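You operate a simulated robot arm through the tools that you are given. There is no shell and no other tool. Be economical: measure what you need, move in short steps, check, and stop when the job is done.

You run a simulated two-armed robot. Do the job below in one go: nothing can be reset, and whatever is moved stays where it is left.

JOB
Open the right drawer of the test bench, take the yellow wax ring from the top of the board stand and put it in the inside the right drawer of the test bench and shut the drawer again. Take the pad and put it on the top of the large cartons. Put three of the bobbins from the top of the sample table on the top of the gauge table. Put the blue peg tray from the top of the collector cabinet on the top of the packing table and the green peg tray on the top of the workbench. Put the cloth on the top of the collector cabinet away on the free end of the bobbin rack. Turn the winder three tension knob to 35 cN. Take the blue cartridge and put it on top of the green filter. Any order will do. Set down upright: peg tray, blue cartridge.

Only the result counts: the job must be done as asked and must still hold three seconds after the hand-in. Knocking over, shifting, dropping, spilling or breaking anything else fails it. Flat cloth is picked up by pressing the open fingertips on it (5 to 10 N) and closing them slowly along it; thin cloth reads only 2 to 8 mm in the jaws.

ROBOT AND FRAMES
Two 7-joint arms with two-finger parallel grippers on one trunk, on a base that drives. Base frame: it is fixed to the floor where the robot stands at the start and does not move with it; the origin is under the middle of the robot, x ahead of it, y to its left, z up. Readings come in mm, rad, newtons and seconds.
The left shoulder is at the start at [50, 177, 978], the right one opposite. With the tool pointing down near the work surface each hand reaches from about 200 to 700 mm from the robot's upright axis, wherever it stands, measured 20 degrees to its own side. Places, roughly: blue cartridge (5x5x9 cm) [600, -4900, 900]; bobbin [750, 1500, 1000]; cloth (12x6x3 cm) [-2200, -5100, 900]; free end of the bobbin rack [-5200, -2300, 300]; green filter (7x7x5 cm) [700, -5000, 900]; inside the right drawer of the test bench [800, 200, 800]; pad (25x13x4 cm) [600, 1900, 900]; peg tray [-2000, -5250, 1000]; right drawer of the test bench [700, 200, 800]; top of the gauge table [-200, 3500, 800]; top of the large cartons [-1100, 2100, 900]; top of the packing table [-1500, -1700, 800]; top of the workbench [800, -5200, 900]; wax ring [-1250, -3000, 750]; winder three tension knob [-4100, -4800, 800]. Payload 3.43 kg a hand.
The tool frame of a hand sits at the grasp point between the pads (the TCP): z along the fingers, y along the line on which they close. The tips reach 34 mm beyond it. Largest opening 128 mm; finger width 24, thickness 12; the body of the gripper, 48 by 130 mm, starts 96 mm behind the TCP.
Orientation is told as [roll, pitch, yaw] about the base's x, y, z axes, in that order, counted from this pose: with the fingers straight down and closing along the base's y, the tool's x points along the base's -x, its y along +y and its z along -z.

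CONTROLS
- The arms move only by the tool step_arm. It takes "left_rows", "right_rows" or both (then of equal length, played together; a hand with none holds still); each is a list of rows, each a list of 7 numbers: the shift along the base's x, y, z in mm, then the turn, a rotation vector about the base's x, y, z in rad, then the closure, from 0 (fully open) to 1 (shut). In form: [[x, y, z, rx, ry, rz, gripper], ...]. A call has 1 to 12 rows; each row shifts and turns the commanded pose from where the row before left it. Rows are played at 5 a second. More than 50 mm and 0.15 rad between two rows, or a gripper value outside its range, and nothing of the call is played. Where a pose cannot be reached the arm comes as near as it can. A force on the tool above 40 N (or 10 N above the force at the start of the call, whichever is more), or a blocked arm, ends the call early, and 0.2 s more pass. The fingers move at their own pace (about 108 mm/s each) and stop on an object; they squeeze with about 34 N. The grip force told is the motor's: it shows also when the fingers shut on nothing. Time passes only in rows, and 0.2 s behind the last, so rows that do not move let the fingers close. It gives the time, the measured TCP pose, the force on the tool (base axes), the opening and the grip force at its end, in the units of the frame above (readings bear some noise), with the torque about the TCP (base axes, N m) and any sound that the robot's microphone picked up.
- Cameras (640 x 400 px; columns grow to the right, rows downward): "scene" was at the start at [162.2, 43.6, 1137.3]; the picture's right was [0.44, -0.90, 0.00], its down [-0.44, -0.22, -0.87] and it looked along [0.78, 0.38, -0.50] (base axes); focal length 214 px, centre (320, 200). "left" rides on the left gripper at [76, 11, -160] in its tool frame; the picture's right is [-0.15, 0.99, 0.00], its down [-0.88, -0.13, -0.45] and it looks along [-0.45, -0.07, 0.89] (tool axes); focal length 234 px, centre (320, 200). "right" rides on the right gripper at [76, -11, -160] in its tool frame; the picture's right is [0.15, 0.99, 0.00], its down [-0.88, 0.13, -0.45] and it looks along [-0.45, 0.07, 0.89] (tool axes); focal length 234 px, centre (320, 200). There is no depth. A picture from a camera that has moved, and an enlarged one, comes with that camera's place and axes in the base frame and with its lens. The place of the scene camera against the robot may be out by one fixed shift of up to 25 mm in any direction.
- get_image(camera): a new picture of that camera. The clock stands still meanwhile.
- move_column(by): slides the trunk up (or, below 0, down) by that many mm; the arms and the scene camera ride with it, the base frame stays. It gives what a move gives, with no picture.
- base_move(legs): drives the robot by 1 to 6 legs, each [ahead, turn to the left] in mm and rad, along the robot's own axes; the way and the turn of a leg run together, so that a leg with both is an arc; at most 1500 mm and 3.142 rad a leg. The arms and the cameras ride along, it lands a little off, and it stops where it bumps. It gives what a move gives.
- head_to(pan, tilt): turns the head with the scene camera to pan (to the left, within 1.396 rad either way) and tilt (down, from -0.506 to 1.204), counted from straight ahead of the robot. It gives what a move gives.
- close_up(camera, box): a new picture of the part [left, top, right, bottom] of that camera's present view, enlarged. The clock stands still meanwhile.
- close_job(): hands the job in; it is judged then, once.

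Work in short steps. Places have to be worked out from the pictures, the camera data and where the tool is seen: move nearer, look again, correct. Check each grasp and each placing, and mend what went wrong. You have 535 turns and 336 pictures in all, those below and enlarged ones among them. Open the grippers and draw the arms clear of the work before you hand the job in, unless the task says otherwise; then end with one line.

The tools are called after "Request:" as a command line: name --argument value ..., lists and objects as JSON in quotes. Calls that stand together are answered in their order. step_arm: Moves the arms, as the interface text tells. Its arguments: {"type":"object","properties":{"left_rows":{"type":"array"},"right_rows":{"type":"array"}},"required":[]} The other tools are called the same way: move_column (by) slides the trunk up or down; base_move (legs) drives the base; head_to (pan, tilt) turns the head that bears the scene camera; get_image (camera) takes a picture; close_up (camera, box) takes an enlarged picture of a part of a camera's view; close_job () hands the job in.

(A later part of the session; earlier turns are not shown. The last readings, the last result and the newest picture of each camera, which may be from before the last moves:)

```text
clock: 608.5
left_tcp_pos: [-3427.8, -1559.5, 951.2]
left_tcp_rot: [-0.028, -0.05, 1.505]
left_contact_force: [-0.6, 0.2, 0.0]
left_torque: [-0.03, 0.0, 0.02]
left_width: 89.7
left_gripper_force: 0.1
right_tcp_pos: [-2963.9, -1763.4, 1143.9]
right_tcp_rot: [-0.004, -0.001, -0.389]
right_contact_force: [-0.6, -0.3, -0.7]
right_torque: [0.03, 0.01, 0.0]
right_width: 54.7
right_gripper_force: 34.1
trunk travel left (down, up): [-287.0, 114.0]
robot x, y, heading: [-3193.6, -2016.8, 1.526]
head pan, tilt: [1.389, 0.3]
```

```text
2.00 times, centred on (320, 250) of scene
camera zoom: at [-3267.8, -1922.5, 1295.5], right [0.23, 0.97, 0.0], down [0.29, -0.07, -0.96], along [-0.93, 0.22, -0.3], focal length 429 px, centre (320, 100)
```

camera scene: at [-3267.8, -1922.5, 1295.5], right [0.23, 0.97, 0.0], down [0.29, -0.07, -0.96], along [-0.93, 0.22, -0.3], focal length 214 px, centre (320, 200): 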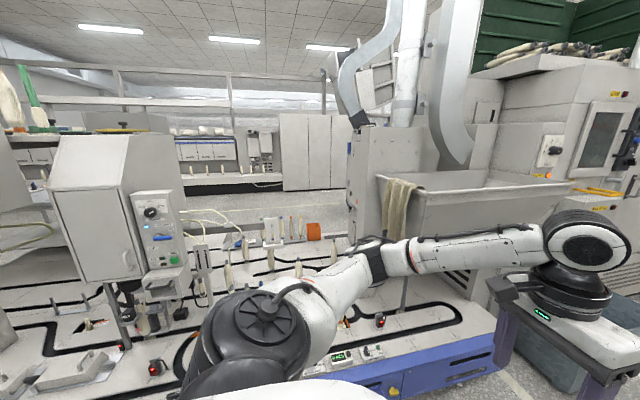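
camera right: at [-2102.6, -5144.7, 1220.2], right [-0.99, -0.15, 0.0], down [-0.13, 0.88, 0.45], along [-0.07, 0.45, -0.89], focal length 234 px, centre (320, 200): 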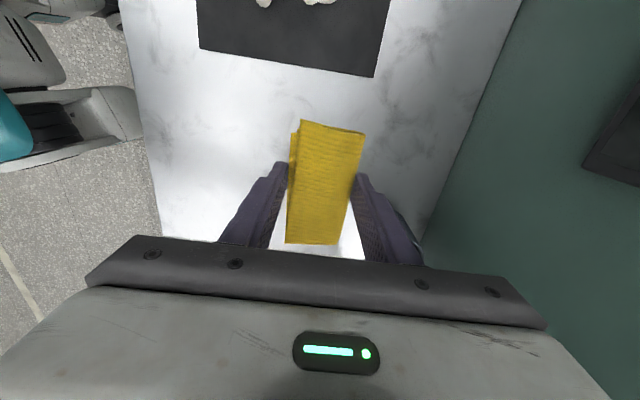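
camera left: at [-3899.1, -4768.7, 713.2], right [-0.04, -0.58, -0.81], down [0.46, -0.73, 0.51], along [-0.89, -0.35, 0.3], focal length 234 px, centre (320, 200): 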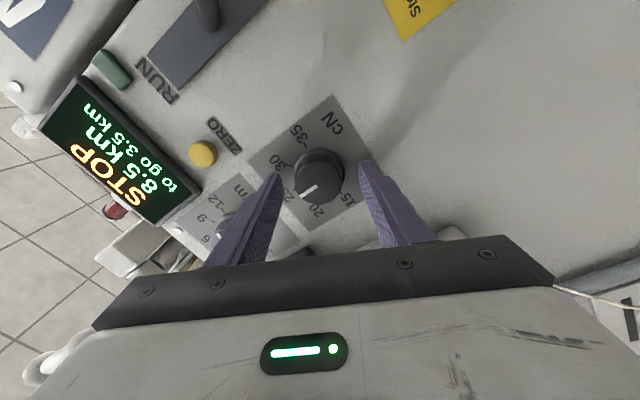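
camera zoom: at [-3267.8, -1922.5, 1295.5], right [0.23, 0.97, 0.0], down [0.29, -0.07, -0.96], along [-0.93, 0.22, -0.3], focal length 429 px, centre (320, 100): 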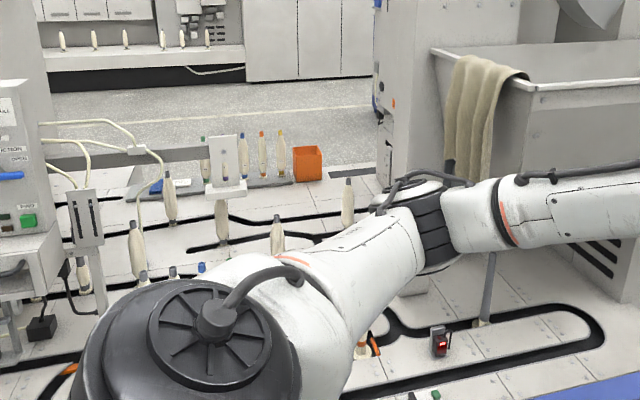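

The rack is on the far side of the machine line (rear, x≈-5200). I must go round the north end; I drive north first.

Request:
base_move --legs '[[0, 0.045], [1500, 0], [1500, 0], [400, 0], [0, 1.571]]'

Request:
head_to --pan 0 --tilt 0.25

Request:
get_image --camera "scene"

```text
clock: 629.3
left_tcp_pos: [-3673.9, 1125.5, 949.8]
left_tcp_rot: [-0.028, -0.052, 3.124]
left_contact_force: [-0.4, 0.2, 0.3]
left_torque: [0.0, 0.0, 0.0]
left_width: 89.7
left_gripper_force: 0.0
right_tcp_pos: [-3492.9, 1597.2, 1143.2]
right_tcp_rot: [-0.004, 0.002, 1.23]
right_contact_force: [0.4, 1.0, -0.2]
right_torque: [0.01, 0.02, 0.01]
right_width: 54.8
right_gripper_force: 33.7
trunk travel left (down, up): [-287.0, 114.0]
robot x, y, heading: [-3225.2, 1380.5, -3.131]
head pan, tilt: [1.389, 0.3]
```

```text
clock: 630.8
left_tcp_pos: [-3673.2, 1123.4, 950.2]
left_tcp_rot: [-0.028, -0.051, 3.124]
left_contact_force: [-0.2, 0.2, -0.5]
left_torque: [-0.01, -0.02, -0.03]
left_width: 89.3
left_gripper_force: 0.1
right_tcp_pos: [-3492.1, 1598.0, 1142.5]
right_tcp_rot: [-0.003, 0.002, 1.23]
right_contact_force: [0.8, 0.0, -0.2]
right_torque: [-0.01, 0.02, 0.0]
right_width: 54.7
right_gripper_force: 33.7
trunk travel left (down, up): [-287.0, 114.0]
robot x, y, heading: [-3226.4, 1385.6, -3.139]
head pan, tilt: [0.0, 0.25]
```

```text
126 pictures are left
camera scene: at [-3379.3, 1385.9, 1300.2], right [0.0, 1.0, 0.0], down [0.25, 0.0, -0.97], along [-0.97, 0.0, -0.25], focal length 214 px, centre (320, 200)
```

scene: 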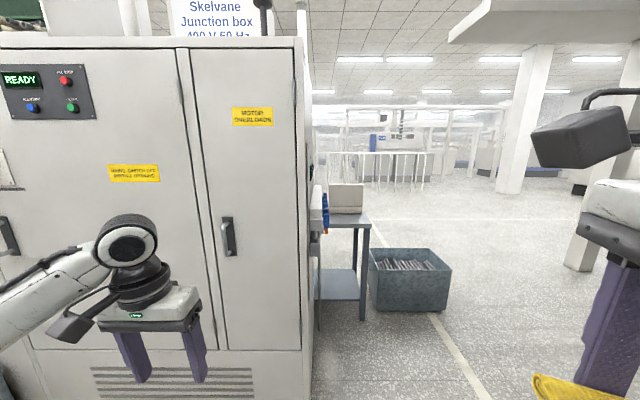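

I pass north of the bin: drive to y≈2700, then west.

Request:
base_move --legs '[[0, -1.574], [1320, 0], [0, 1.571], [1400, 0]]'

Request:
get_image --camera "scene"

Request:
head_to --pan 0.8 --tilt 0.25

Request:
get_image --camera "scene"

```text
clock: 651.6
left_tcp_pos: [-5069.8, 2436.4, 950.3]
left_tcp_rot: [-0.028, -0.048, 3.133]
left_contact_force: [0.4, 0.8, -0.1]
left_torque: [0.02, 0.03, 0.02]
left_width: 89.6
left_gripper_force: 0.1
right_tcp_pos: [-4891.2, 2909.9, 1142.2]
right_tcp_rot: [-0.003, 0.002, 1.237]
right_contact_force: [-1.0, 0.4, -0.3]
right_torque: [0.02, 0.0, 0.0]
right_width: 54.8
right_gripper_force: 33.6
trunk travel left (down, up): [-287.0, 114.0]
robot x, y, heading: [-4625.7, 2696.0, -3.126]
head pan, tilt: [0.0, 0.25]
```

```text
125 pictures are left
camera scene: at [-4776.9, 2699.0, 1300.2], right [-0.01, 1.0, 0.0], down [0.25, 0.0, -0.97], along [-0.97, -0.01, -0.25], focal length 214 px, centre (320, 200)
```

scene: 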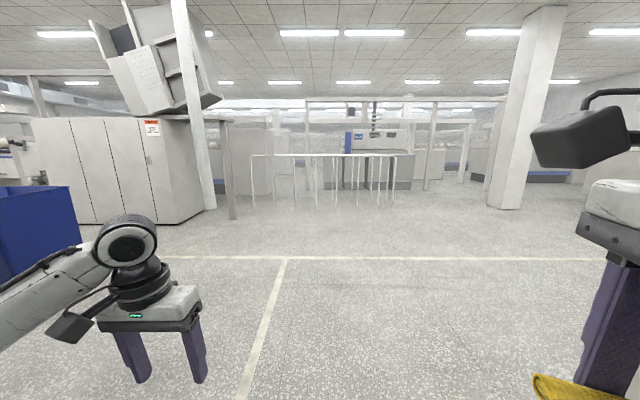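

```text
clock: 652.8
left_tcp_pos: [-5069.2, 2435.5, 950.6]
left_tcp_rot: [-0.027, -0.049, 3.132]
left_contact_force: [0.2, 0.1, -0.2]
left_torque: [0.0, -0.01, 0.0]
left_width: 89.5
left_gripper_force: 0.1
right_tcp_pos: [-4891.1, 2909.3, 1143.4]
right_tcp_rot: [-0.003, 0.002, 1.238]
right_contact_force: [-0.3, -0.2, -0.3]
right_torque: [0.02, -0.01, 0.01]
right_width: 54.8
right_gripper_force: 34.1
trunk travel left (down, up): [-287.0, 114.0]
robot x, y, heading: [-4620.7, 2698.9, -3.132]
head pan, tilt: [0.799, 0.25]
```

```text
124 pictures are left
camera scene: at [-4747.9, 2632.4, 1300.2], right [-0.72, 0.69, 0.0], down [0.17, 0.18, -0.97], along [-0.67, -0.7, -0.25], focal length 214 px, centre (320, 200)
```

scene: 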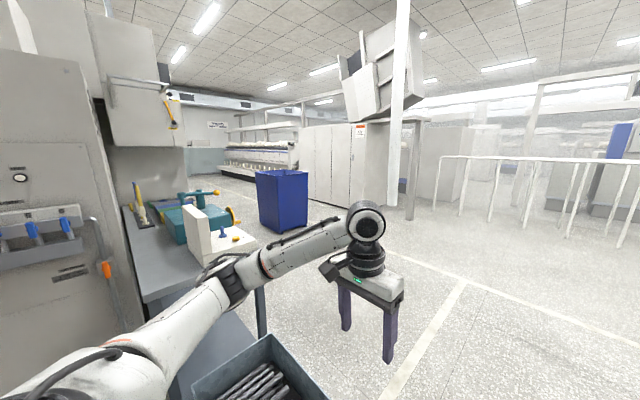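

The western aisle is visible. I go to x≈-5720 and turn south, then look.

Request:
base_move --legs '[[1080, 0], [0, 1.571], [1300, 0]]'

Request:
head_to --pan 0.2 --tilt 0.3

Request:
get_image --camera "scene"

```text
clock: 655.0
left_tcp_pos: [-5312.1, 2435.3, 949.3]
left_tcp_rot: [-0.025, -0.049, 3.127]
left_contact_force: [0.0, -0.8, 0.1]
left_torque: [0.01, -0.05, 0.01]
left_width: 89.6
left_gripper_force: 0.0
right_tcp_pos: [-5132.9, 2908.3, 1143.0]
right_tcp_rot: [-0.003, 0.001, 1.235]
right_contact_force: [0.1, 0.2, -0.9]
right_torque: [-0.02, -0.05, -0.02]
right_width: 54.4
right_gripper_force: 34.3
trunk travel left (down, up): [-287.0, 114.0]
robot x, y, heading: [-4863.7, 2692.1, -3.135]
head pan, tilt: [0.799, 0.25]
stopped in leg 1: the robot was blocked; the commanded pose is now the measured one
```

```text
clock: 656.0
left_tcp_pos: [-5312.8, 2435.7, 950.0]
left_tcp_rot: [-0.029, -0.05, 3.127]
left_contact_force: [0.0, -0.1, -0.2]
left_torque: [0.02, 0.02, -0.03]
left_width: 89.3
left_gripper_force: 0.1
right_tcp_pos: [-5132.2, 2910.4, 1144.3]
right_tcp_rot: [-0.002, 0.001, 1.234]
right_contact_force: [-0.2, 0.8, -0.5]
right_torque: [-0.02, -0.01, -0.02]
right_width: 54.8
right_gripper_force: 34.3
trunk travel left (down, up): [-287.0, 114.0]
robot x, y, heading: [-4864.4, 2697.3, -3.134]
head pan, tilt: [0.201, 0.3]
```

```text
123 pictures are left
camera scene: at [-5016.8, 2678.7, 1295.5], right [-0.21, 0.98, 0.0], down [0.29, 0.06, -0.96], along [-0.93, -0.2, -0.3], focal length 214 px, centre (320, 200)
```

scene: 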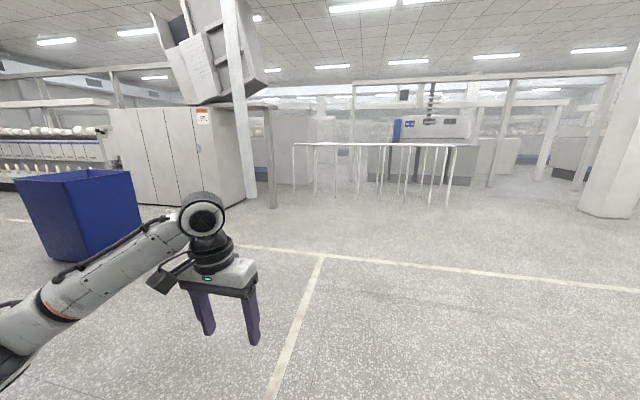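

Blocked after 240 mm with nothing visible ahead. I look lower/right for the cause before trying anything.

Request:
head_to --pan -0.5 --tilt 0.9

Request:
get_image --camera "scene"

Request:
head_to --pan 0.7 --tilt 0.9

Request:
get_image --camera "scene"

Request:
get_image --camera "left"

```text
clock: 657.0
left_tcp_pos: [-5311.2, 2435.1, 950.4]
left_tcp_rot: [-0.029, -0.051, 3.128]
left_contact_force: [-0.7, -0.5, -0.3]
left_torque: [-0.02, -0.03, -0.01]
left_width: 89.6
left_gripper_force: 0.0
right_tcp_pos: [-5131.7, 2908.6, 1143.9]
right_tcp_rot: [-0.002, 0.001, 1.232]
right_contact_force: [-0.4, -0.9, 0.5]
right_torque: [0.02, -0.01, -0.01]
right_width: 54.8
right_gripper_force: 33.7
trunk travel left (down, up): [-287.0, 114.0]
robot x, y, heading: [-4863.1, 2697.5, -3.135]
head pan, tilt: [-0.499, 0.901]
```

```text
122 pictures are left
camera scene: at [-4992.0, 2733.7, 1243.3], right [0.47, 0.88, 0.0], down [0.69, -0.37, -0.62], along [-0.55, 0.29, -0.78], focal length 214 px, centre (320, 200)
```

scene: 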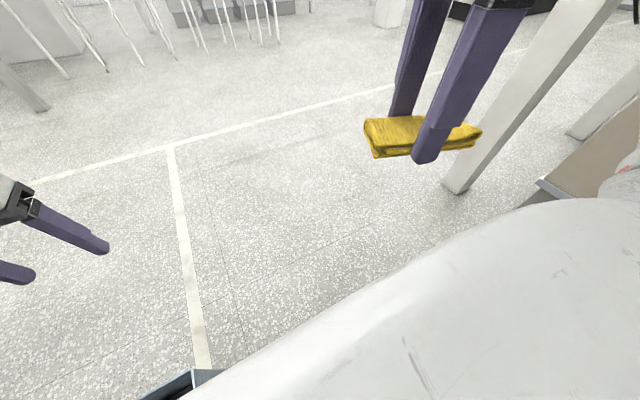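

```text
clock: 658.4
left_tcp_pos: [-5312.5, 2435.3, 950.1]
left_tcp_rot: [-0.027, -0.052, 3.127]
left_contact_force: [0.1, -0.9, 0.3]
left_torque: [0.03, -0.01, 0.03]
left_width: 89.9
left_gripper_force: 0.0
right_tcp_pos: [-5130.7, 2909.8, 1143.5]
right_tcp_rot: [-0.002, 0.002, 1.233]
right_contact_force: [-0.3, -0.3, 0.3]
right_torque: [0.0, 0.01, 0.01]
right_width: 54.8
right_gripper_force: 33.9
trunk travel left (down, up): [-287.0, 114.0]
robot x, y, heading: [-4868.1, 2692.5, -3.134]
head pan, tilt: [0.7, 0.901]
```

```text
121 pictures are left
camera scene: at [-4982.9, 2649.1, 1243.2], right [-0.65, 0.76, 0.0], down [0.6, 0.51, -0.62], along [-0.47, -0.4, -0.78], focal length 214 px, centre (320, 200)
```

scene: 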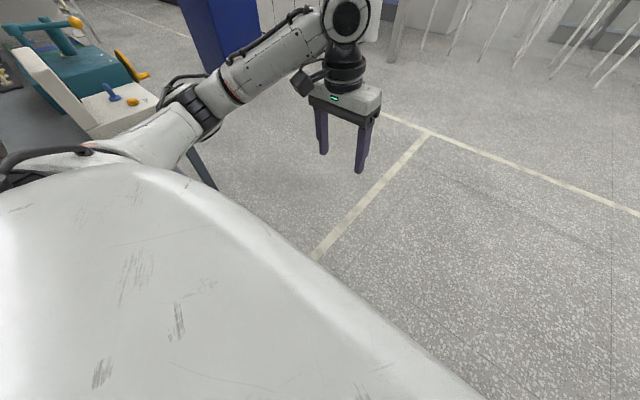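

```text
120 pictures are left
camera left: at [-5228.1, 2419.6, 1105.0], right [-0.16, -0.99, -0.02], down [-0.85, 0.13, 0.5], along [-0.49, 0.1, -0.86], focal length 234 px, centre (320, 200)
```

left: 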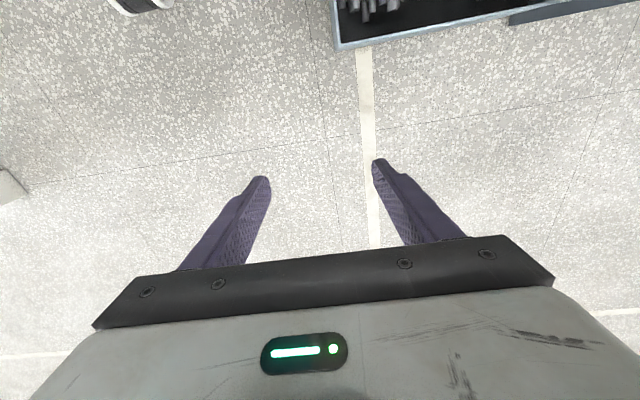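

The scrap bin's north edge (y≈2360) is what the base touched. I back off and pass 230 mm further north.

Request:
base_move --legs '[[-150, 0], [0, -1.571], [260, 0], [0, 1.571]]'

Request:
head_to --pan 0.9 --tilt 0.8

Request:
get_image --camera "scene"

```text
clock: 668.9
left_tcp_pos: [-5159.8, 2684.0, 951.1]
left_tcp_rot: [-0.029, -0.05, -3.132]
left_contact_force: [-0.2, 0.2, 1.1]
left_torque: [-0.02, -0.03, -0.02]
left_width: 89.6
left_gripper_force: 0.1
right_tcp_pos: [-4990.3, 3161.5, 1144.3]
right_tcp_rot: [-0.002, 0.0, 1.261]
right_contact_force: [0.4, 0.3, -0.6]
right_torque: [0.0, 0.01, 0.02]
right_width: 54.7
right_gripper_force: 33.9
trunk travel left (down, up): [-287.0, 114.0]
robot x, y, heading: [-4721.6, 2957.1, -3.111]
head pan, tilt: [0.7, 0.901]
```

```text
clock: 669.7
left_tcp_pos: [-5159.5, 2684.3, 950.4]
left_tcp_rot: [-0.03, -0.051, -3.131]
left_contact_force: [-0.2, 0.8, 1.0]
left_torque: [0.02, -0.01, 0.03]
left_width: 89.4
left_gripper_force: 0.1
right_tcp_pos: [-4990.5, 3161.9, 1142.6]
right_tcp_rot: [-0.001, 0.003, 1.26]
right_contact_force: [-0.1, -0.2, -0.6]
right_torque: [-0.01, -0.01, -0.03]
right_width: 54.8
right_gripper_force: 33.8
trunk travel left (down, up): [-287.0, 114.0]
robot x, y, heading: [-4716.8, 2956.0, -3.11]
head pan, tilt: [0.901, 0.799]
```

```text
119 pictures are left
camera scene: at [-4826.7, 2891.6, 1251.1], right [-0.8, 0.6, 0.0], down [0.43, 0.58, -0.7], along [-0.42, -0.56, -0.72], focal length 214 px, centre (320, 200)
```

scene: 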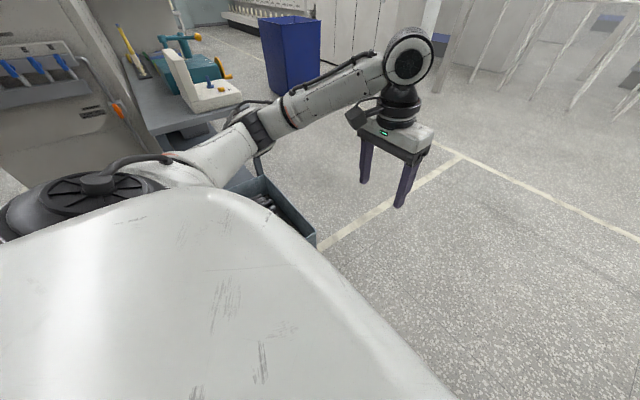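

Request:
base_move --legs '[[1080, 0], [0, 1.54], [1400, 0]]'

Request:
head_to --pan 0.2 --tilt 0.3

Request:
get_image --camera "scene"

```text
clock: 685.6
left_tcp_pos: [-5531.3, 1064.8, 949.4]
left_tcp_rot: [-0.028, -0.051, -1.572]
left_contact_force: [-0.4, -0.3, 0.3]
left_torque: [0.02, 0.04, -0.01]
left_width: 89.5
left_gripper_force: 0.0
right_tcp_pos: [-6007.9, 1240.2, 1143.4]
right_tcp_rot: [-0.001, 0.001, 2.818]
right_contact_force: [-0.3, 0.2, -0.3]
right_torque: [0.01, 0.01, 0.01]
right_width: 54.5
right_gripper_force: 33.9
trunk travel left (down, up): [-287.0, 114.0]
robot x, y, heading: [-5798.9, 1506.4, -1.555]
head pan, tilt: [0.901, 0.799]
```

```text
clock: 686.7
left_tcp_pos: [-5531.4, 1063.8, 948.8]
left_tcp_rot: [-0.028, -0.05, -1.571]
left_contact_force: [-0.3, -0.4, 0.0]
left_torque: [0.01, 0.0, -0.04]
left_width: 89.8
left_gripper_force: 0.0
right_tcp_pos: [-6007.6, 1239.3, 1143.8]
right_tcp_rot: [-0.001, 0.002, 2.817]
right_contact_force: [-0.2, 0.6, -0.4]
right_torque: [0.02, 0.01, -0.02]
right_width: 54.4
right_gripper_force: 34.2
trunk travel left (down, up): [-287.0, 114.0]
robot x, y, heading: [-5798.4, 1503.8, -1.554]
head pan, tilt: [0.201, 0.3]
```

```text
118 pictures are left
camera scene: at [-5764.8, 1349.7, 1295.4], right [-0.98, -0.22, 0.0], down [-0.06, 0.29, -0.96], along [0.21, -0.93, -0.3], focal length 214 px, centre (320, 200)
```

scene: 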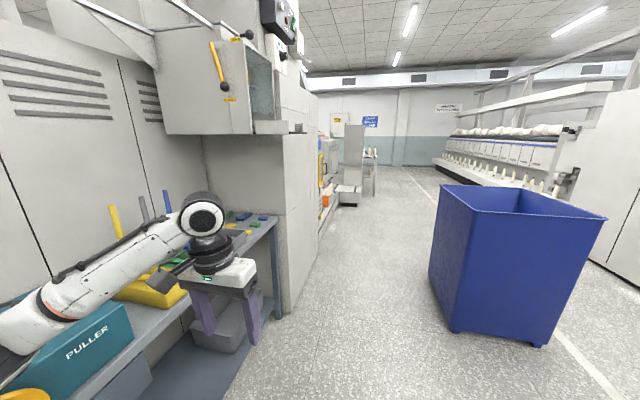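

The corridor centre is x≈-5795, where I am. I continue south.

Request:
base_move --legs '[[1400, -0.017], [1400, 0]]'

Request:
get_image --camera "scene"

Request:
head_to --pan 0.8 --tilt 0.5

Request:
get_image --camera "scene"

```text
clock: 691.9
left_tcp_pos: [-5510.0, -33.0, 944.9]
left_tcp_rot: [-0.017, -0.029, -1.554]
left_contact_force: [0.0, 0.1, 0.1]
left_torque: [0.0, -0.02, 0.0]
left_width: 89.7
left_gripper_force: 0.0
right_tcp_pos: [-5993.6, 135.7, 1144.9]
right_tcp_rot: [0.001, 0.009, 2.819]
right_contact_force: [-1.2, 0.0, -1.6]
right_torque: [0.02, -0.03, 0.01]
right_width: 54.5
right_gripper_force: 33.7
trunk travel left (down, up): [-287.0, 114.0]
robot x, y, heading: [-5779.5, 403.1, -1.541]
head pan, tilt: [0.201, 0.3]
stopped in leg 1: the robot was blocked; the commanded pose is now the measured one
```

```text
117 pictures are left
camera scene: at [-5752.5, 250.0, 1297.8], right [-0.97, -0.23, 0.0], down [-0.06, 0.28, -0.96], along [0.22, -0.93, -0.29], focal length 214 px, centre (320, 200)
```

scene: 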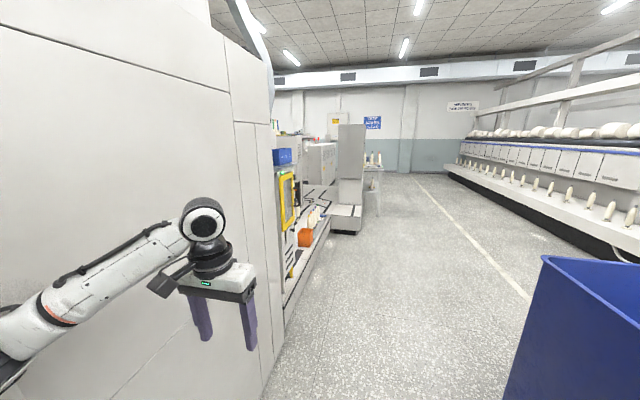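

```text
clock: 692.9
left_tcp_pos: [-5510.0, -33.3, 945.4]
left_tcp_rot: [-0.02, -0.034, -1.556]
left_contact_force: [-0.1, 0.5, 0.4]
left_torque: [0.01, -0.03, 0.0]
left_width: 89.7
left_gripper_force: 0.1
right_tcp_pos: [-5995.1, 139.3, 1146.2]
right_tcp_rot: [0.006, 0.011, 2.818]
right_contact_force: [-0.2, -0.2, -0.4]
right_torque: [0.03, 0.0, 0.01]
right_width: 54.8
right_gripper_force: 33.7
trunk travel left (down, up): [-287.0, 114.0]
robot x, y, heading: [-5777.2, 401.1, -1.542]
head pan, tilt: [0.799, 0.499]
```

```text
116 pictures are left
camera scene: at [-5706.3, 281.1, 1279.0], right [-0.68, -0.73, 0.01], down [-0.35, 0.31, -0.88], along [0.65, -0.6, -0.47], focal length 214 px, centre (320, 200)
```

scene: 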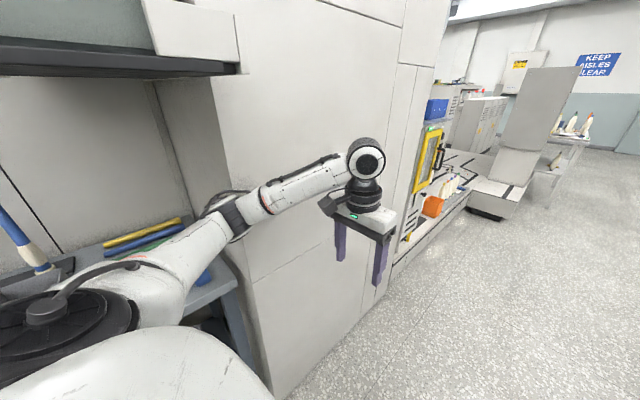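

The left elbow (≈500 mm out) met the big machine panel at x≈-5280. I back off and pass 130 mm further right, still clear of the blue bin.

Request:
base_move --legs '[[-150, 0], [0, -0.33], [400, 0], [0, 0.3]]'

Request:
head_to --pan 0 --tilt 0.5

Request:
get_image --camera "scene"

```text
clock: 698.4
left_tcp_pos: [-5650.0, -285.9, 939.2]
left_tcp_rot: [-0.024, -0.021, -1.596]
left_contact_force: [1.0, 0.7, -0.3]
left_torque: [-0.02, 0.02, -0.04]
left_width: 89.4
left_gripper_force: 0.1
right_tcp_pos: [-6125.0, -97.8, 1143.0]
right_tcp_rot: [-0.004, 0.001, 2.78]
right_contact_force: [0.5, 0.1, -0.4]
right_torque: [-0.01, -0.02, -0.03]
right_width: 54.7
right_gripper_force: 34.6
trunk travel left (down, up): [-287.0, 114.0]
robot x, y, heading: [-5906.9, 163.5, -1.579]
head pan, tilt: [0.799, 0.499]
```

```text
clock: 699.5
left_tcp_pos: [-5649.9, -284.8, 938.9]
left_tcp_rot: [-0.024, -0.021, -1.598]
left_contact_force: [-0.3, 1.5, -0.2]
left_torque: [0.0, -0.01, -0.02]
left_width: 89.5
left_gripper_force: 0.1
right_tcp_pos: [-6124.7, -99.4, 1143.2]
right_tcp_rot: [-0.003, 0.002, 2.782]
right_contact_force: [-0.4, 0.6, -0.7]
right_torque: [0.02, 0.05, -0.01]
right_width: 54.7
right_gripper_force: 33.5
trunk travel left (down, up): [-287.0, 114.0]
robot x, y, heading: [-5905.6, 162.5, -1.581]
head pan, tilt: [0.0, 0.499]
```

```text
115 pictures are left
camera scene: at [-5896.9, 4.9, 1277.1], right [-1.0, 0.01, 0.0], down [0.01, 0.48, -0.88], along [-0.01, -0.88, -0.48], focal length 214 px, centre (320, 200)
```

scene: 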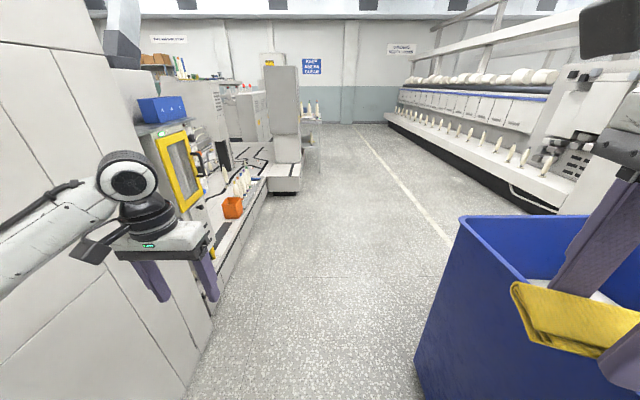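

Clear on both sides. I continue 1300 mm and look at the rack.

Request:
base_move --legs '[[1400, 0.01]]'

Request:
head_to --pan 0.6 --tilt 0.45

Request:
get_image --camera "scene"

```text
clock: 706.5
left_tcp_pos: [-5648.6, -1676.7, 940.0]
left_tcp_rot: [-0.023, -0.022, -1.58]
left_contact_force: [-0.3, 0.5, 0.2]
left_torque: [0.04, 0.01, 0.01]
left_width: 89.6
left_gripper_force: 0.1
right_tcp_pos: [-6125.5, -1497.8, 1143.1]
right_tcp_rot: [-0.004, 0.001, 2.797]
right_contact_force: [-0.4, -0.4, -0.4]
right_torque: [-0.01, 0.01, -0.01]
right_width: 54.7
right_gripper_force: 34.1
trunk travel left (down, up): [-287.0, 114.0]
robot x, y, heading: [-5910.4, -1231.8, -1.564]
head pan, tilt: [0.0, 0.499]
```

```text
clock: 707.5
left_tcp_pos: [-5647.8, -1678.1, 938.8]
left_tcp_rot: [-0.025, -0.022, -1.581]
left_contact_force: [-0.7, 0.1, -0.2]
left_torque: [-0.03, -0.03, 0.01]
left_width: 89.6
left_gripper_force: 0.1
right_tcp_pos: [-6125.7, -1496.8, 1143.3]
right_tcp_rot: [-0.003, 0.003, 2.796]
right_contact_force: [-0.4, 0.6, -0.5]
right_torque: [0.02, 0.01, 0.0]
right_width: 55.0
right_gripper_force: 33.8
trunk travel left (down, up): [-287.0, 114.0]
robot x, y, heading: [-5913.9, -1232.5, -1.564]
head pan, tilt: [0.6, 0.45]
```

```text
114 pictures are left
camera scene: at [-5847.8, -1375.1, 1281.6], right [-0.82, -0.57, 0.0], down [-0.25, 0.36, -0.9], along [0.51, -0.74, -0.44], focal length 214 px, centre (320, 200)
```

scene: 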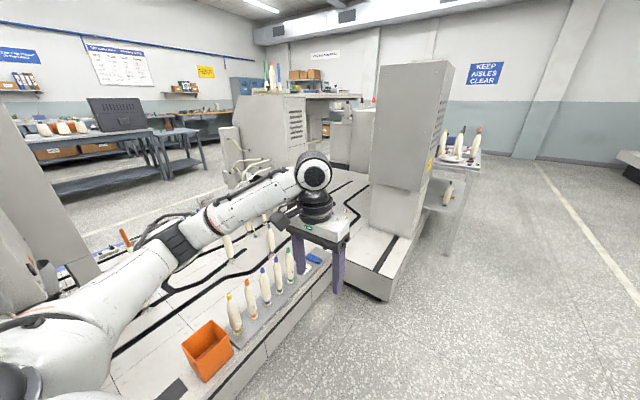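

The bobbin rack with its free end is ahead. I drive to y≈-2280 and turn to face it.

Request:
base_move --legs '[[1000, 0], [0, 1.571]]'

Request:
head_to --pan 0 --tilt 0.6

Request:
get_image --camera "scene"

```text
clock: 716.5
left_tcp_pos: [-5455.7, -1974.1, 939.1]
left_tcp_rot: [-0.023, -0.022, -0.025]
left_contact_force: [0.1, -0.6, 0.3]
left_torque: [0.01, -0.01, -0.04]
left_width: 89.6
left_gripper_force: 0.0
right_tcp_pos: [-5643.9, -2450.1, 1142.9]
right_tcp_rot: [-0.003, 0.002, -1.931]
right_contact_force: [0.4, -0.1, -1.1]
right_torque: [0.0, 0.0, -0.03]
right_width: 54.9
right_gripper_force: 34.6
trunk travel left (down, up): [-287.0, 114.0]
robot x, y, heading: [-5905.0, -2231.3, -0.011]
head pan, tilt: [0.6, 0.45]
```

```text
clock: 717.5
left_tcp_pos: [-5457.0, -1974.5, 938.1]
left_tcp_rot: [-0.025, -0.021, -0.024]
left_contact_force: [-0.1, 0.0, 0.6]
left_torque: [0.02, 0.01, 0.0]
left_width: 89.9
left_gripper_force: 0.0
right_tcp_pos: [-5644.4, -2449.3, 1143.7]
right_tcp_rot: [-0.004, 0.002, -1.933]
right_contact_force: [-0.8, 0.2, -0.1]
right_torque: [0.02, 0.01, -0.03]
right_width: 54.8
right_gripper_force: 33.9
trunk travel left (down, up): [-287.0, 114.0]
robot x, y, heading: [-5902.5, -2229.8, -0.006]
head pan, tilt: [0.0, 0.6]
```

```text
113 pictures are left
camera scene: at [-5735.6, -2228.4, 1268.0], right [-0.01, -1.0, 0.0], down [-0.56, 0.01, -0.83], along [0.83, -0.01, -0.56], focal length 214 px, centre (320, 200)
```

scene: 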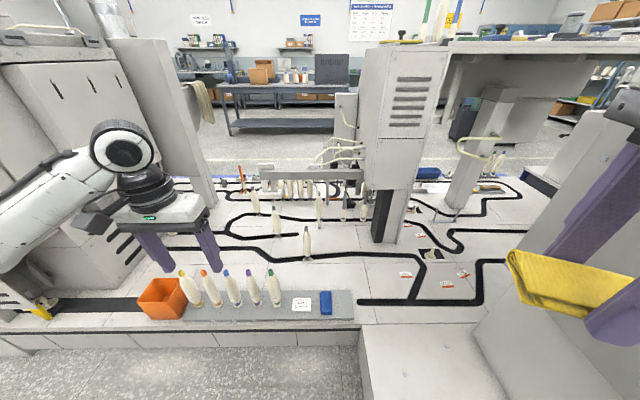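

Request:
close_up --camera "scene" --box '[130, 250, 370, 360]'

```text
2.67 times, centred on (250, 305) of scene
camera zoom: at [-5735.6, -2228.4, 1268.0], right [-0.01, -1.0, 0.0], down [-0.56, 0.01, -0.83], along [0.83, -0.01, -0.56], focal length 572 px, centre (507, -80)
```

zoom: 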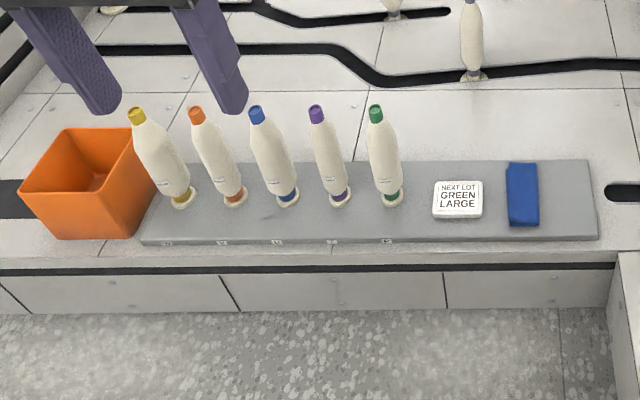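

Free end of the plate: right of the blue cloth, about x −5250…−5110, y −2391…−2291, z≈305. I turn the right hand in line (cloth lengthwise along x) and tuck the left hand up.

Request:
step_arm --right_rows '[[0, 0, 0, 0, 0, 0.148, 1], [0, 0, 0, 0, 0, 0.148, 1], [0, 0, 0, 0, 0, 0.148, 1], [0, 0, 0, 0, 0, 0.148, 1], [0, 0, 0, 0, 0, 0.148, 1], [0, 0, 0, 0, 0, 0.148, 1], [0, 0, 0, 0, 0, 0.148, 1], [0, 0, 0, 0, 0, 0.148, 1], [0, 0, 0, 0, 0, 0.148, 1], [0, 0, 0, 0, 0, 0.148, 1], [0, 0, 0, 0, 0, 0.148, 1], [0, 0, 0, 0, 0, 0.148, 1]]' --left_rows '[[-20, 0, 20, 0, 0, 0, 0.3], [-20, 0, 20, 0, 0, 0, 0.3], [-20, 0, 20, 0, 0, 0, 0.3], [-20, 0, 20, 0, 0, 0, 0.3], [-20, 0, 20, 0, 0, 0, 0.3], [-20, 0, 20, 0, 0, 0, 0.3], [0, 0, 20, 0, 0, 0, 0.3], [0, 0, 20, 0, 0, 0, 0.3], [0, 0, 20, 0, 0, 0, 0.3], [0, 0, 0, 0, 0, 0, 0.3], [0, 0, 0, 0, 0, 0, 0.3], [0, 0, 0, 0, 0, 0, 0.3]]'

Request:
base_move --legs '[[0, 0.756], [285, 0], [0, -0.75]]'

Request:
get_image --camera "scene"

Request:
get_image --camera "right"

```text
clock: 720.0
left_tcp_pos: [-5578.3, -1972.3, 1120.1]
left_tcp_rot: [-0.023, -0.023, -0.025]
left_contact_force: [0.2, 0.6, -1.2]
left_torque: [-0.05, -0.02, -0.01]
left_width: 89.4
left_gripper_force: 0.1
right_tcp_pos: [-5643.4, -2448.7, 1142.6]
right_tcp_rot: [-0.003, 0.002, -0.153]
right_contact_force: [0.5, 0.3, 0.0]
right_torque: [-0.01, -0.01, 0.0]
right_width: 54.6
right_gripper_force: 34.2
trunk travel left (down, up): [-287.0, 114.0]
robot x, y, heading: [-5903.4, -2230.6, -0.009]
head pan, tilt: [0.0, 0.6]
```

```text
clock: 726.0
left_tcp_pos: [-5383.7, -1765.9, 1118.4]
left_tcp_rot: [-0.026, -0.02, 0.012]
left_contact_force: [-0.4, 0.3, 0.8]
left_torque: [0.01, -0.02, -0.02]
left_width: 89.5
left_gripper_force: 0.0
right_tcp_pos: [-5431.8, -2243.2, 1143.3]
right_tcp_rot: [-0.004, 0.002, -0.119]
right_contact_force: [-0.6, 0.4, -1.0]
right_torque: [0.02, 0.02, 0.01]
right_width: 54.7
right_gripper_force: 33.9
trunk travel left (down, up): [-287.0, 114.0]
robot x, y, heading: [-5698.5, -2033.4, 0.027]
head pan, tilt: [0.0, 0.6]
```

```text
111 pictures are left
camera scene: at [-5530.7, -2028.1, 1268.0], right [0.03, -1.0, 0.0], down [-0.56, -0.01, -0.83], along [0.82, 0.02, -0.56], focal length 214 px, centre (320, 200)
```

scene: 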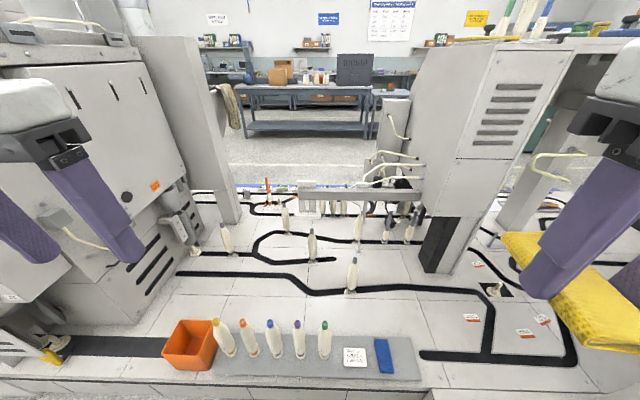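

```text
110 pictures are left
camera right: at [-5507.0, -2245.8, 1302.3], right [-0.03, 1.0, 0.0], down [0.89, 0.03, 0.45], along [0.45, 0.01, -0.89], focal length 234 px, centre (320, 200)
```

right: 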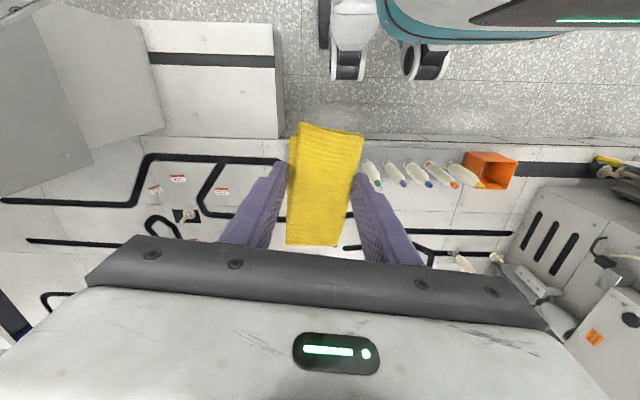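

Request:
close_up --camera "scene" --box '[300, 310, 440, 398]'

```text
4.55 times, centred on (370, 354) of scene
camera zoom: at [-5530.7, -2028.1, 1268.0], right [0.03, -1.0, 0.0], down [-0.56, -0.01, -0.83], along [0.82, 0.02, -0.56], focal length 975 px, centre (93, -500)
```

zoom: 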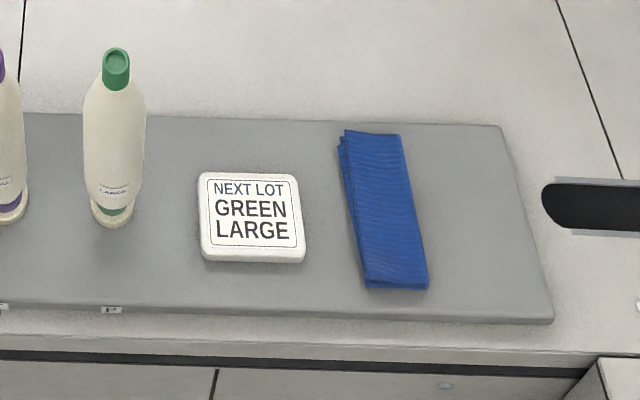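

Target for the cloth: centre [-5182,-2345], lengthwise along x. I lower the trunk and move the right hand over the spot, still high.

Request:
move_column --by -270

Request:
step_arm --right_rows '[[36, -14, 0, 0, 0, 0.06, 1], [36, -14, 0, 0, 0, 0.059, 1], [36, -14, 0, 0, 0, 0, 1], [36, -15, 0, 0, 0, 0, 1], [36, -15, 0, 0, 0, 0, 1], [36, -15, 0, 0, 0, 0, 1], [34, -15, 0, 0, 0, 0, 1], [0, 0, -45, 0, 0, 0, 1], [0, 0, -45, 0, 0, 0, 1], [0, 0, -45, 0, 0, 0, 1], [0, 0, -45, 0, 0, 0, 1], [0, 0, 0, 0, 0, 0, 1]]'

Request:
get_image --camera "scene"

```text
clock: 728.7
left_tcp_pos: [-5384.0, -1767.2, 849.3]
left_tcp_rot: [-0.024, -0.021, 0.011]
left_contact_force: [0.3, -0.4, -0.8]
left_torque: [0.03, -0.01, 0.01]
left_width: 89.6
left_gripper_force: 0.1
right_tcp_pos: [-5430.9, -2244.3, 874.2]
right_tcp_rot: [-0.003, 0.002, -0.119]
right_contact_force: [0.0, -0.2, -0.7]
right_torque: [-0.03, 0.0, 0.0]
right_width: 54.7
right_gripper_force: 34.4
trunk travel left (down, up): [-17.0, 384.0]
robot x, y, heading: [-5697.3, -2034.0, 0.022]
head pan, tilt: [0.0, 0.6]
```

```text
clock: 731.3
left_tcp_pos: [-5382.7, -1767.1, 848.9]
left_tcp_rot: [-0.025, -0.022, 0.011]
left_contact_force: [1.4, -0.1, 0.0]
left_torque: [-0.03, 0.01, 0.0]
left_width: 89.7
left_gripper_force: 0.0
right_tcp_pos: [-5181.6, -2346.4, 695.0]
right_tcp_rot: [-0.002, 0.0, -0.001]
right_contact_force: [-0.2, -0.3, -0.2]
right_torque: [0.01, 0.01, 0.03]
right_width: 54.6
right_gripper_force: 33.9
trunk travel left (down, up): [-17.0, 384.0]
robot x, y, heading: [-5698.7, -2032.2, 0.028]
head pan, tilt: [0.0, 0.6]
```

```text
108 pictures are left
camera scene: at [-5530.6, -2028.0, 998.0], right [0.03, -1.0, 0.0], down [-0.56, -0.01, -0.82], along [0.82, 0.02, -0.57], focal length 214 px, centre (320, 200)
```

scene: 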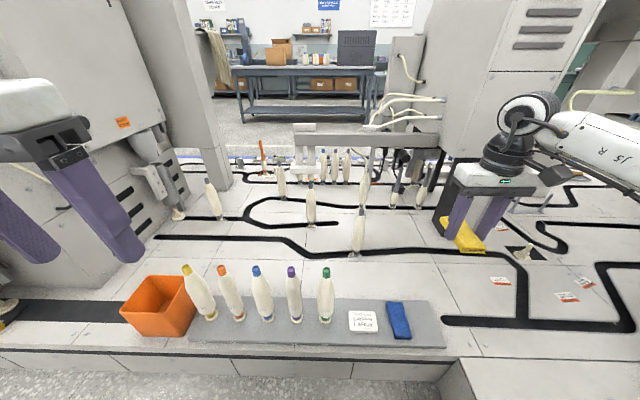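

Good. I lower to z≈400 and check alignment.

Request:
step_arm --right_rows '[[0, 0, -45, 0, 0, 0, 1], [0, 0, -45, 0, 0, 0, 1], [0, 0, -45, 0, 0, 0, 1], [0, 0, -45, 0, 0, 0, 1], [0, 0, -45, 0, 0, 0, 1], [0, 0, -45, 0, 0, 0, 1], [0, 0, -20, 0, 0, 0, 1], [0, 0, 0, 0, 0, 0, 1]]'

Request:
close_up --camera "scene" --box '[320, 230, 520, 370]'

Request:
get_image --camera "right"

```text
clock: 733.1
left_tcp_pos: [-5383.7, -1766.0, 848.4]
left_tcp_rot: [-0.024, -0.02, 0.013]
left_contact_force: [0.1, -0.2, -0.5]
left_torque: [0.01, 0.0, 0.01]
left_width: 89.6
left_gripper_force: 0.0
right_tcp_pos: [-5183.8, -2348.0, 403.1]
right_tcp_rot: [-0.004, 0.001, 0.0]
right_contact_force: [-1.3, -0.6, -0.6]
right_torque: [0.02, 0.0, 0.03]
right_width: 54.8
right_gripper_force: 33.7
trunk travel left (down, up): [-17.0, 384.0]
robot x, y, heading: [-5704.2, -2035.0, 0.023]
head pan, tilt: [0.0, 0.6]
```

```text
2.86 times, centred on (420, 300) of scene
camera zoom: at [-5530.7, -2027.9, 998.0], right [0.03, -1.0, 0.0], down [-0.56, -0.01, -0.83], along [0.82, 0.02, -0.56], focal length 613 px, centre (34, -86)
```

zoom: 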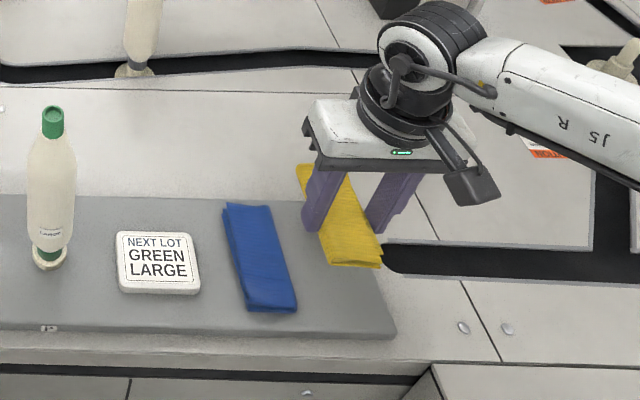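

```text
106 pictures are left
camera right: at [-5257.7, -2356.9, 562.2], right [-0.15, 0.99, 0.0], down [0.88, 0.13, 0.45], along [0.45, 0.06, -0.89], focal length 234 px, centre (320, 200)
```

right: 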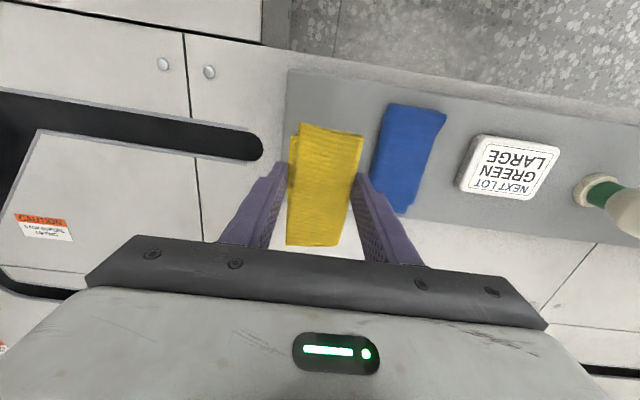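

The camera confirms the free strip (y −2389…−2284, x −5262…−5114). I shift by (−8,+5) and lower to contact.

Request:
step_arm --right_rows '[[-8, 5, -25, 0, 0, 0, 1], [0, 0, -25, 0, 0, 0, 1], [0, 0, -8, 0, 0, 0, 1], [0, 0, -4, 0, 0, 0, 1], [0, 0, -4, 0, 0, 0, 1], [0, 0, -4, 0, 0, 0, 1], [0, 0, -4, 0, 0, 0, 1], [0, 0, -4, 0, 0, 0, 1], [0, 0, -4, 0, 0, 0, 1]]'

Request:
get_image --camera "right"

```text
clock: 733.9
left_tcp_pos: [-5384.6, -1765.7, 849.7]
left_tcp_rot: [-0.025, -0.024, 0.012]
left_contact_force: [-0.7, -0.6, -0.4]
left_torque: [-0.02, -0.01, 0.01]
left_width: 89.6
left_gripper_force: 0.0
right_tcp_pos: [-5189.5, -2342.4, 353.6]
right_tcp_rot: [0.001, 0.004, 0.0]
right_contact_force: [-10.7, -1.7, 22.3]
right_torque: [0.48, -0.1, 0.33]
right_width: 54.7
right_gripper_force: 34.4
trunk travel left (down, up): [-17.0, 384.0]
robot x, y, heading: [-5699.2, -2036.8, 0.026]
head pan, tilt: [0.0, 0.6]
stopped in row 3 (right hand): the force on the tool passed its limit (the readings are from after the stop); the commanded pose is now the measured one
```

```text
105 pictures are left
camera right: at [-5264.6, -2352.4, 513.2], right [-0.15, 0.99, 0.0], down [0.88, 0.13, 0.45], along [0.45, 0.07, -0.89], focal length 234 px, centre (320, 200)
```

right: 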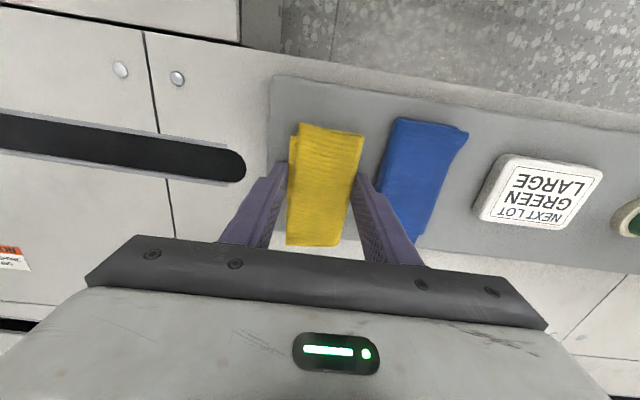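

Contact: plate top ≈317. The inner finger is near the blue cloth, so I lift 4 mm, shift 7 mm away from it, set down, and open slightly.

Request:
step_arm --right_rows '[[0, 0, 5, 0, 0, 0, 1], [0, -7, 0, 0, 0, 0, 1], [0, 0, -3, 0, 0, 0, 1], [0, 0, 0, 0, 0, 0, 1]]'

Request:
step_arm --right_rows '[[0, 0, 0, 0, 0, 0, 0.54], [0, 0, 0, 0, 0, 0, 0.5], [0, 0, 0, 0, 0, 0, 0.48], [0, 0, 0, 0, 0, 0, 0.48]]'

Request:
get_image --camera "right"

```text
clock: 734.9
left_tcp_pos: [-5384.5, -1766.9, 848.6]
left_tcp_rot: [-0.024, -0.02, 0.012]
left_contact_force: [0.4, -0.3, -0.9]
left_torque: [-0.02, -0.04, -0.04]
left_width: 89.4
left_gripper_force: 0.0
right_tcp_pos: [-5189.3, -2349.8, 354.2]
right_tcp_rot: [0.0, 0.004, 0.001]
right_contact_force: [-2.6, -2.0, 7.9]
right_torque: [0.17, -0.05, 0.08]
right_width: 54.7
right_gripper_force: 34.1
trunk travel left (down, up): [-17.0, 384.0]
robot x, y, heading: [-5700.7, -2033.5, 0.026]
head pan, tilt: [0.0, 0.6]
```

```text
clock: 735.9
left_tcp_pos: [-5384.4, -1766.9, 848.2]
left_tcp_rot: [-0.025, -0.02, 0.012]
left_contact_force: [0.0, -0.2, -0.4]
left_torque: [-0.02, -0.01, 0.01]
left_width: 89.7
left_gripper_force: 0.0
right_tcp_pos: [-5188.0, -2348.9, 354.8]
right_tcp_rot: [-0.002, 0.002, -0.001]
right_contact_force: [0.4, -9.1, 9.0]
right_torque: [0.08, -0.08, -0.12]
right_width: 61.2
right_gripper_force: 0.0
trunk travel left (down, up): [-17.0, 384.0]
robot x, y, heading: [-5699.2, -2034.8, 0.027]
head pan, tilt: [0.0, 0.6]
```

```text
104 pictures are left
camera right: at [-5263.6, -2359.5, 513.3], right [-0.15, 0.99, 0.0], down [0.88, 0.13, 0.45], along [0.45, 0.06, -0.89], focal length 234 px, centre (320, 200)
```

right: 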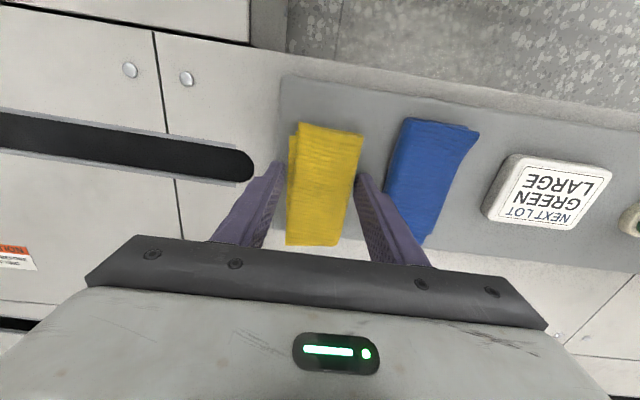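

The inner finger seems to be against the blue cloth (Fy −9). I ease away from it by 3 mm at a smaller opening, and rise straight up.

Request:
step_arm --right_rows '[[0, -3, 0, 0, 0, 0, 0.53], [0, 0, 3, 0, 0, 0, 0.53], [0, 0, 0, 0, 0, 0, 0.53]]'

Request:
step_arm --right_rows '[[0, 0, 5, 0, 0, 0, 0.53], [0, 0, 8, 0, 0, 0, 0.53], [0, 0, 12, 0, 0, 0, 0.53], [0, 0, 15, 0, 0, 0, 0.53], [0, 0, 0, 0, 0, 0, 0.53]]'

Request:
get_image --camera "right"

```text
clock: 736.7
left_tcp_pos: [-5384.3, -1766.2, 848.6]
left_tcp_rot: [-0.024, -0.021, 0.013]
left_contact_force: [0.7, -0.2, 0.4]
left_torque: [-0.02, -0.02, -0.02]
left_width: 89.5
left_gripper_force: 0.0
right_tcp_pos: [-5190.7, -2351.1, 355.3]
right_tcp_rot: [0.0, 0.006, 0.002]
right_contact_force: [-0.3, 0.5, 0.1]
right_torque: [0.01, -0.01, -0.03]
right_width: 60.3
right_gripper_force: 0.1
trunk travel left (down, up): [-17.0, 384.0]
robot x, y, heading: [-5699.5, -2035.5, 0.026]
head pan, tilt: [0.0, 0.6]
```

```text
clock: 737.9
left_tcp_pos: [-5382.6, -1767.3, 849.9]
left_tcp_rot: [-0.024, -0.023, 0.012]
left_contact_force: [-0.6, -0.5, -0.1]
left_torque: [-0.01, 0.0, 0.01]
left_width: 89.4
left_gripper_force: 0.1
right_tcp_pos: [-5189.3, -2352.8, 395.8]
right_tcp_rot: [-0.003, 0.006, 0.0]
right_contact_force: [0.9, -0.4, 0.2]
right_torque: [0.02, 0.0, 0.01]
right_width: 60.2
right_gripper_force: 0.2
trunk travel left (down, up): [-17.0, 384.0]
robot x, y, heading: [-5695.6, -2036.5, 0.027]
head pan, tilt: [0.0, 0.6]
```

```text
103 pictures are left
camera right: at [-5264.0, -2363.1, 554.9], right [-0.15, 0.99, 0.0], down [0.88, 0.13, 0.45], along [0.45, 0.07, -0.89], focal length 234 px, centre (320, 200)
```

right: 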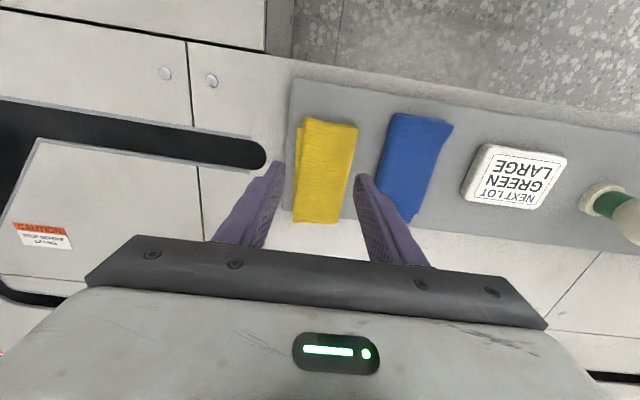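

The cloth lies on the free end and the blue cloth is undisturbed. I rise clear, open both hands and back off, then check.

Request:
step_arm --right_rows '[[0, 0, 40, 0, 0, 0, 0.53], [0, 0, 45, 0, 0, 0, 0.53], [0, 0, 45, 0, 0, 0, 0.3], [0, 0, 45, 0, 0, 0, 0], [0, 0, 45, 0, 0, 0, 0], [0, 0, 45, 0, 0, 0, 0], [-30, 10, 30, 0, 0, 0, 0], [-40, 10, 20, 0, 0, 0, 0], [-40, 10, 0, 0, 0, 0, 0], [-40, 10, 0, 0, 0, 0, 0]]'

Request:
close_up --camera "scene" --box '[280, 270, 480, 390]'

```text
clock: 740.1
left_tcp_pos: [-5383.7, -1766.6, 849.8]
left_tcp_rot: [-0.025, -0.02, 0.011]
left_contact_force: [-0.3, -0.3, 0.9]
left_torque: [0.0, -0.01, 0.02]
left_width: 89.4
left_gripper_force: 0.1
right_tcp_pos: [-5338.6, -2311.7, 711.0]
right_tcp_rot: [-0.001, 0.005, 0.001]
right_contact_force: [0.6, 0.3, 0.5]
right_torque: [0.0, 0.03, -0.02]
right_width: 127.9
right_gripper_force: 0.0
trunk travel left (down, up): [-17.0, 384.0]
robot x, y, heading: [-5701.7, -2037.8, 0.028]
head pan, tilt: [0.0, 0.6]
```

```text
3.20 times, centred on (380, 330) of scene
camera zoom: at [-5530.9, -2028.0, 998.0], right [0.02, -1.0, 0.0], down [-0.56, -0.01, -0.83], along [0.82, 0.02, -0.56], focal length 686 px, centre (128, -216)
```

zoom: 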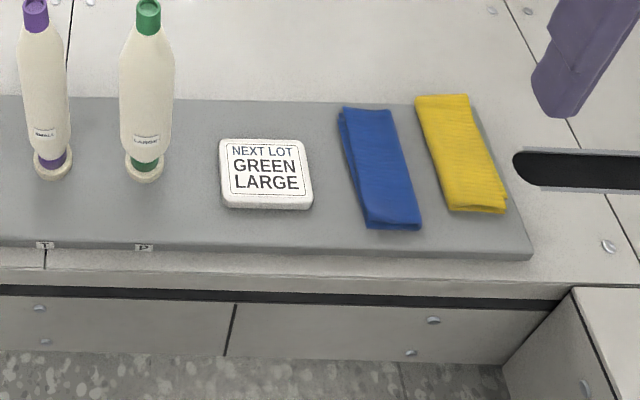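

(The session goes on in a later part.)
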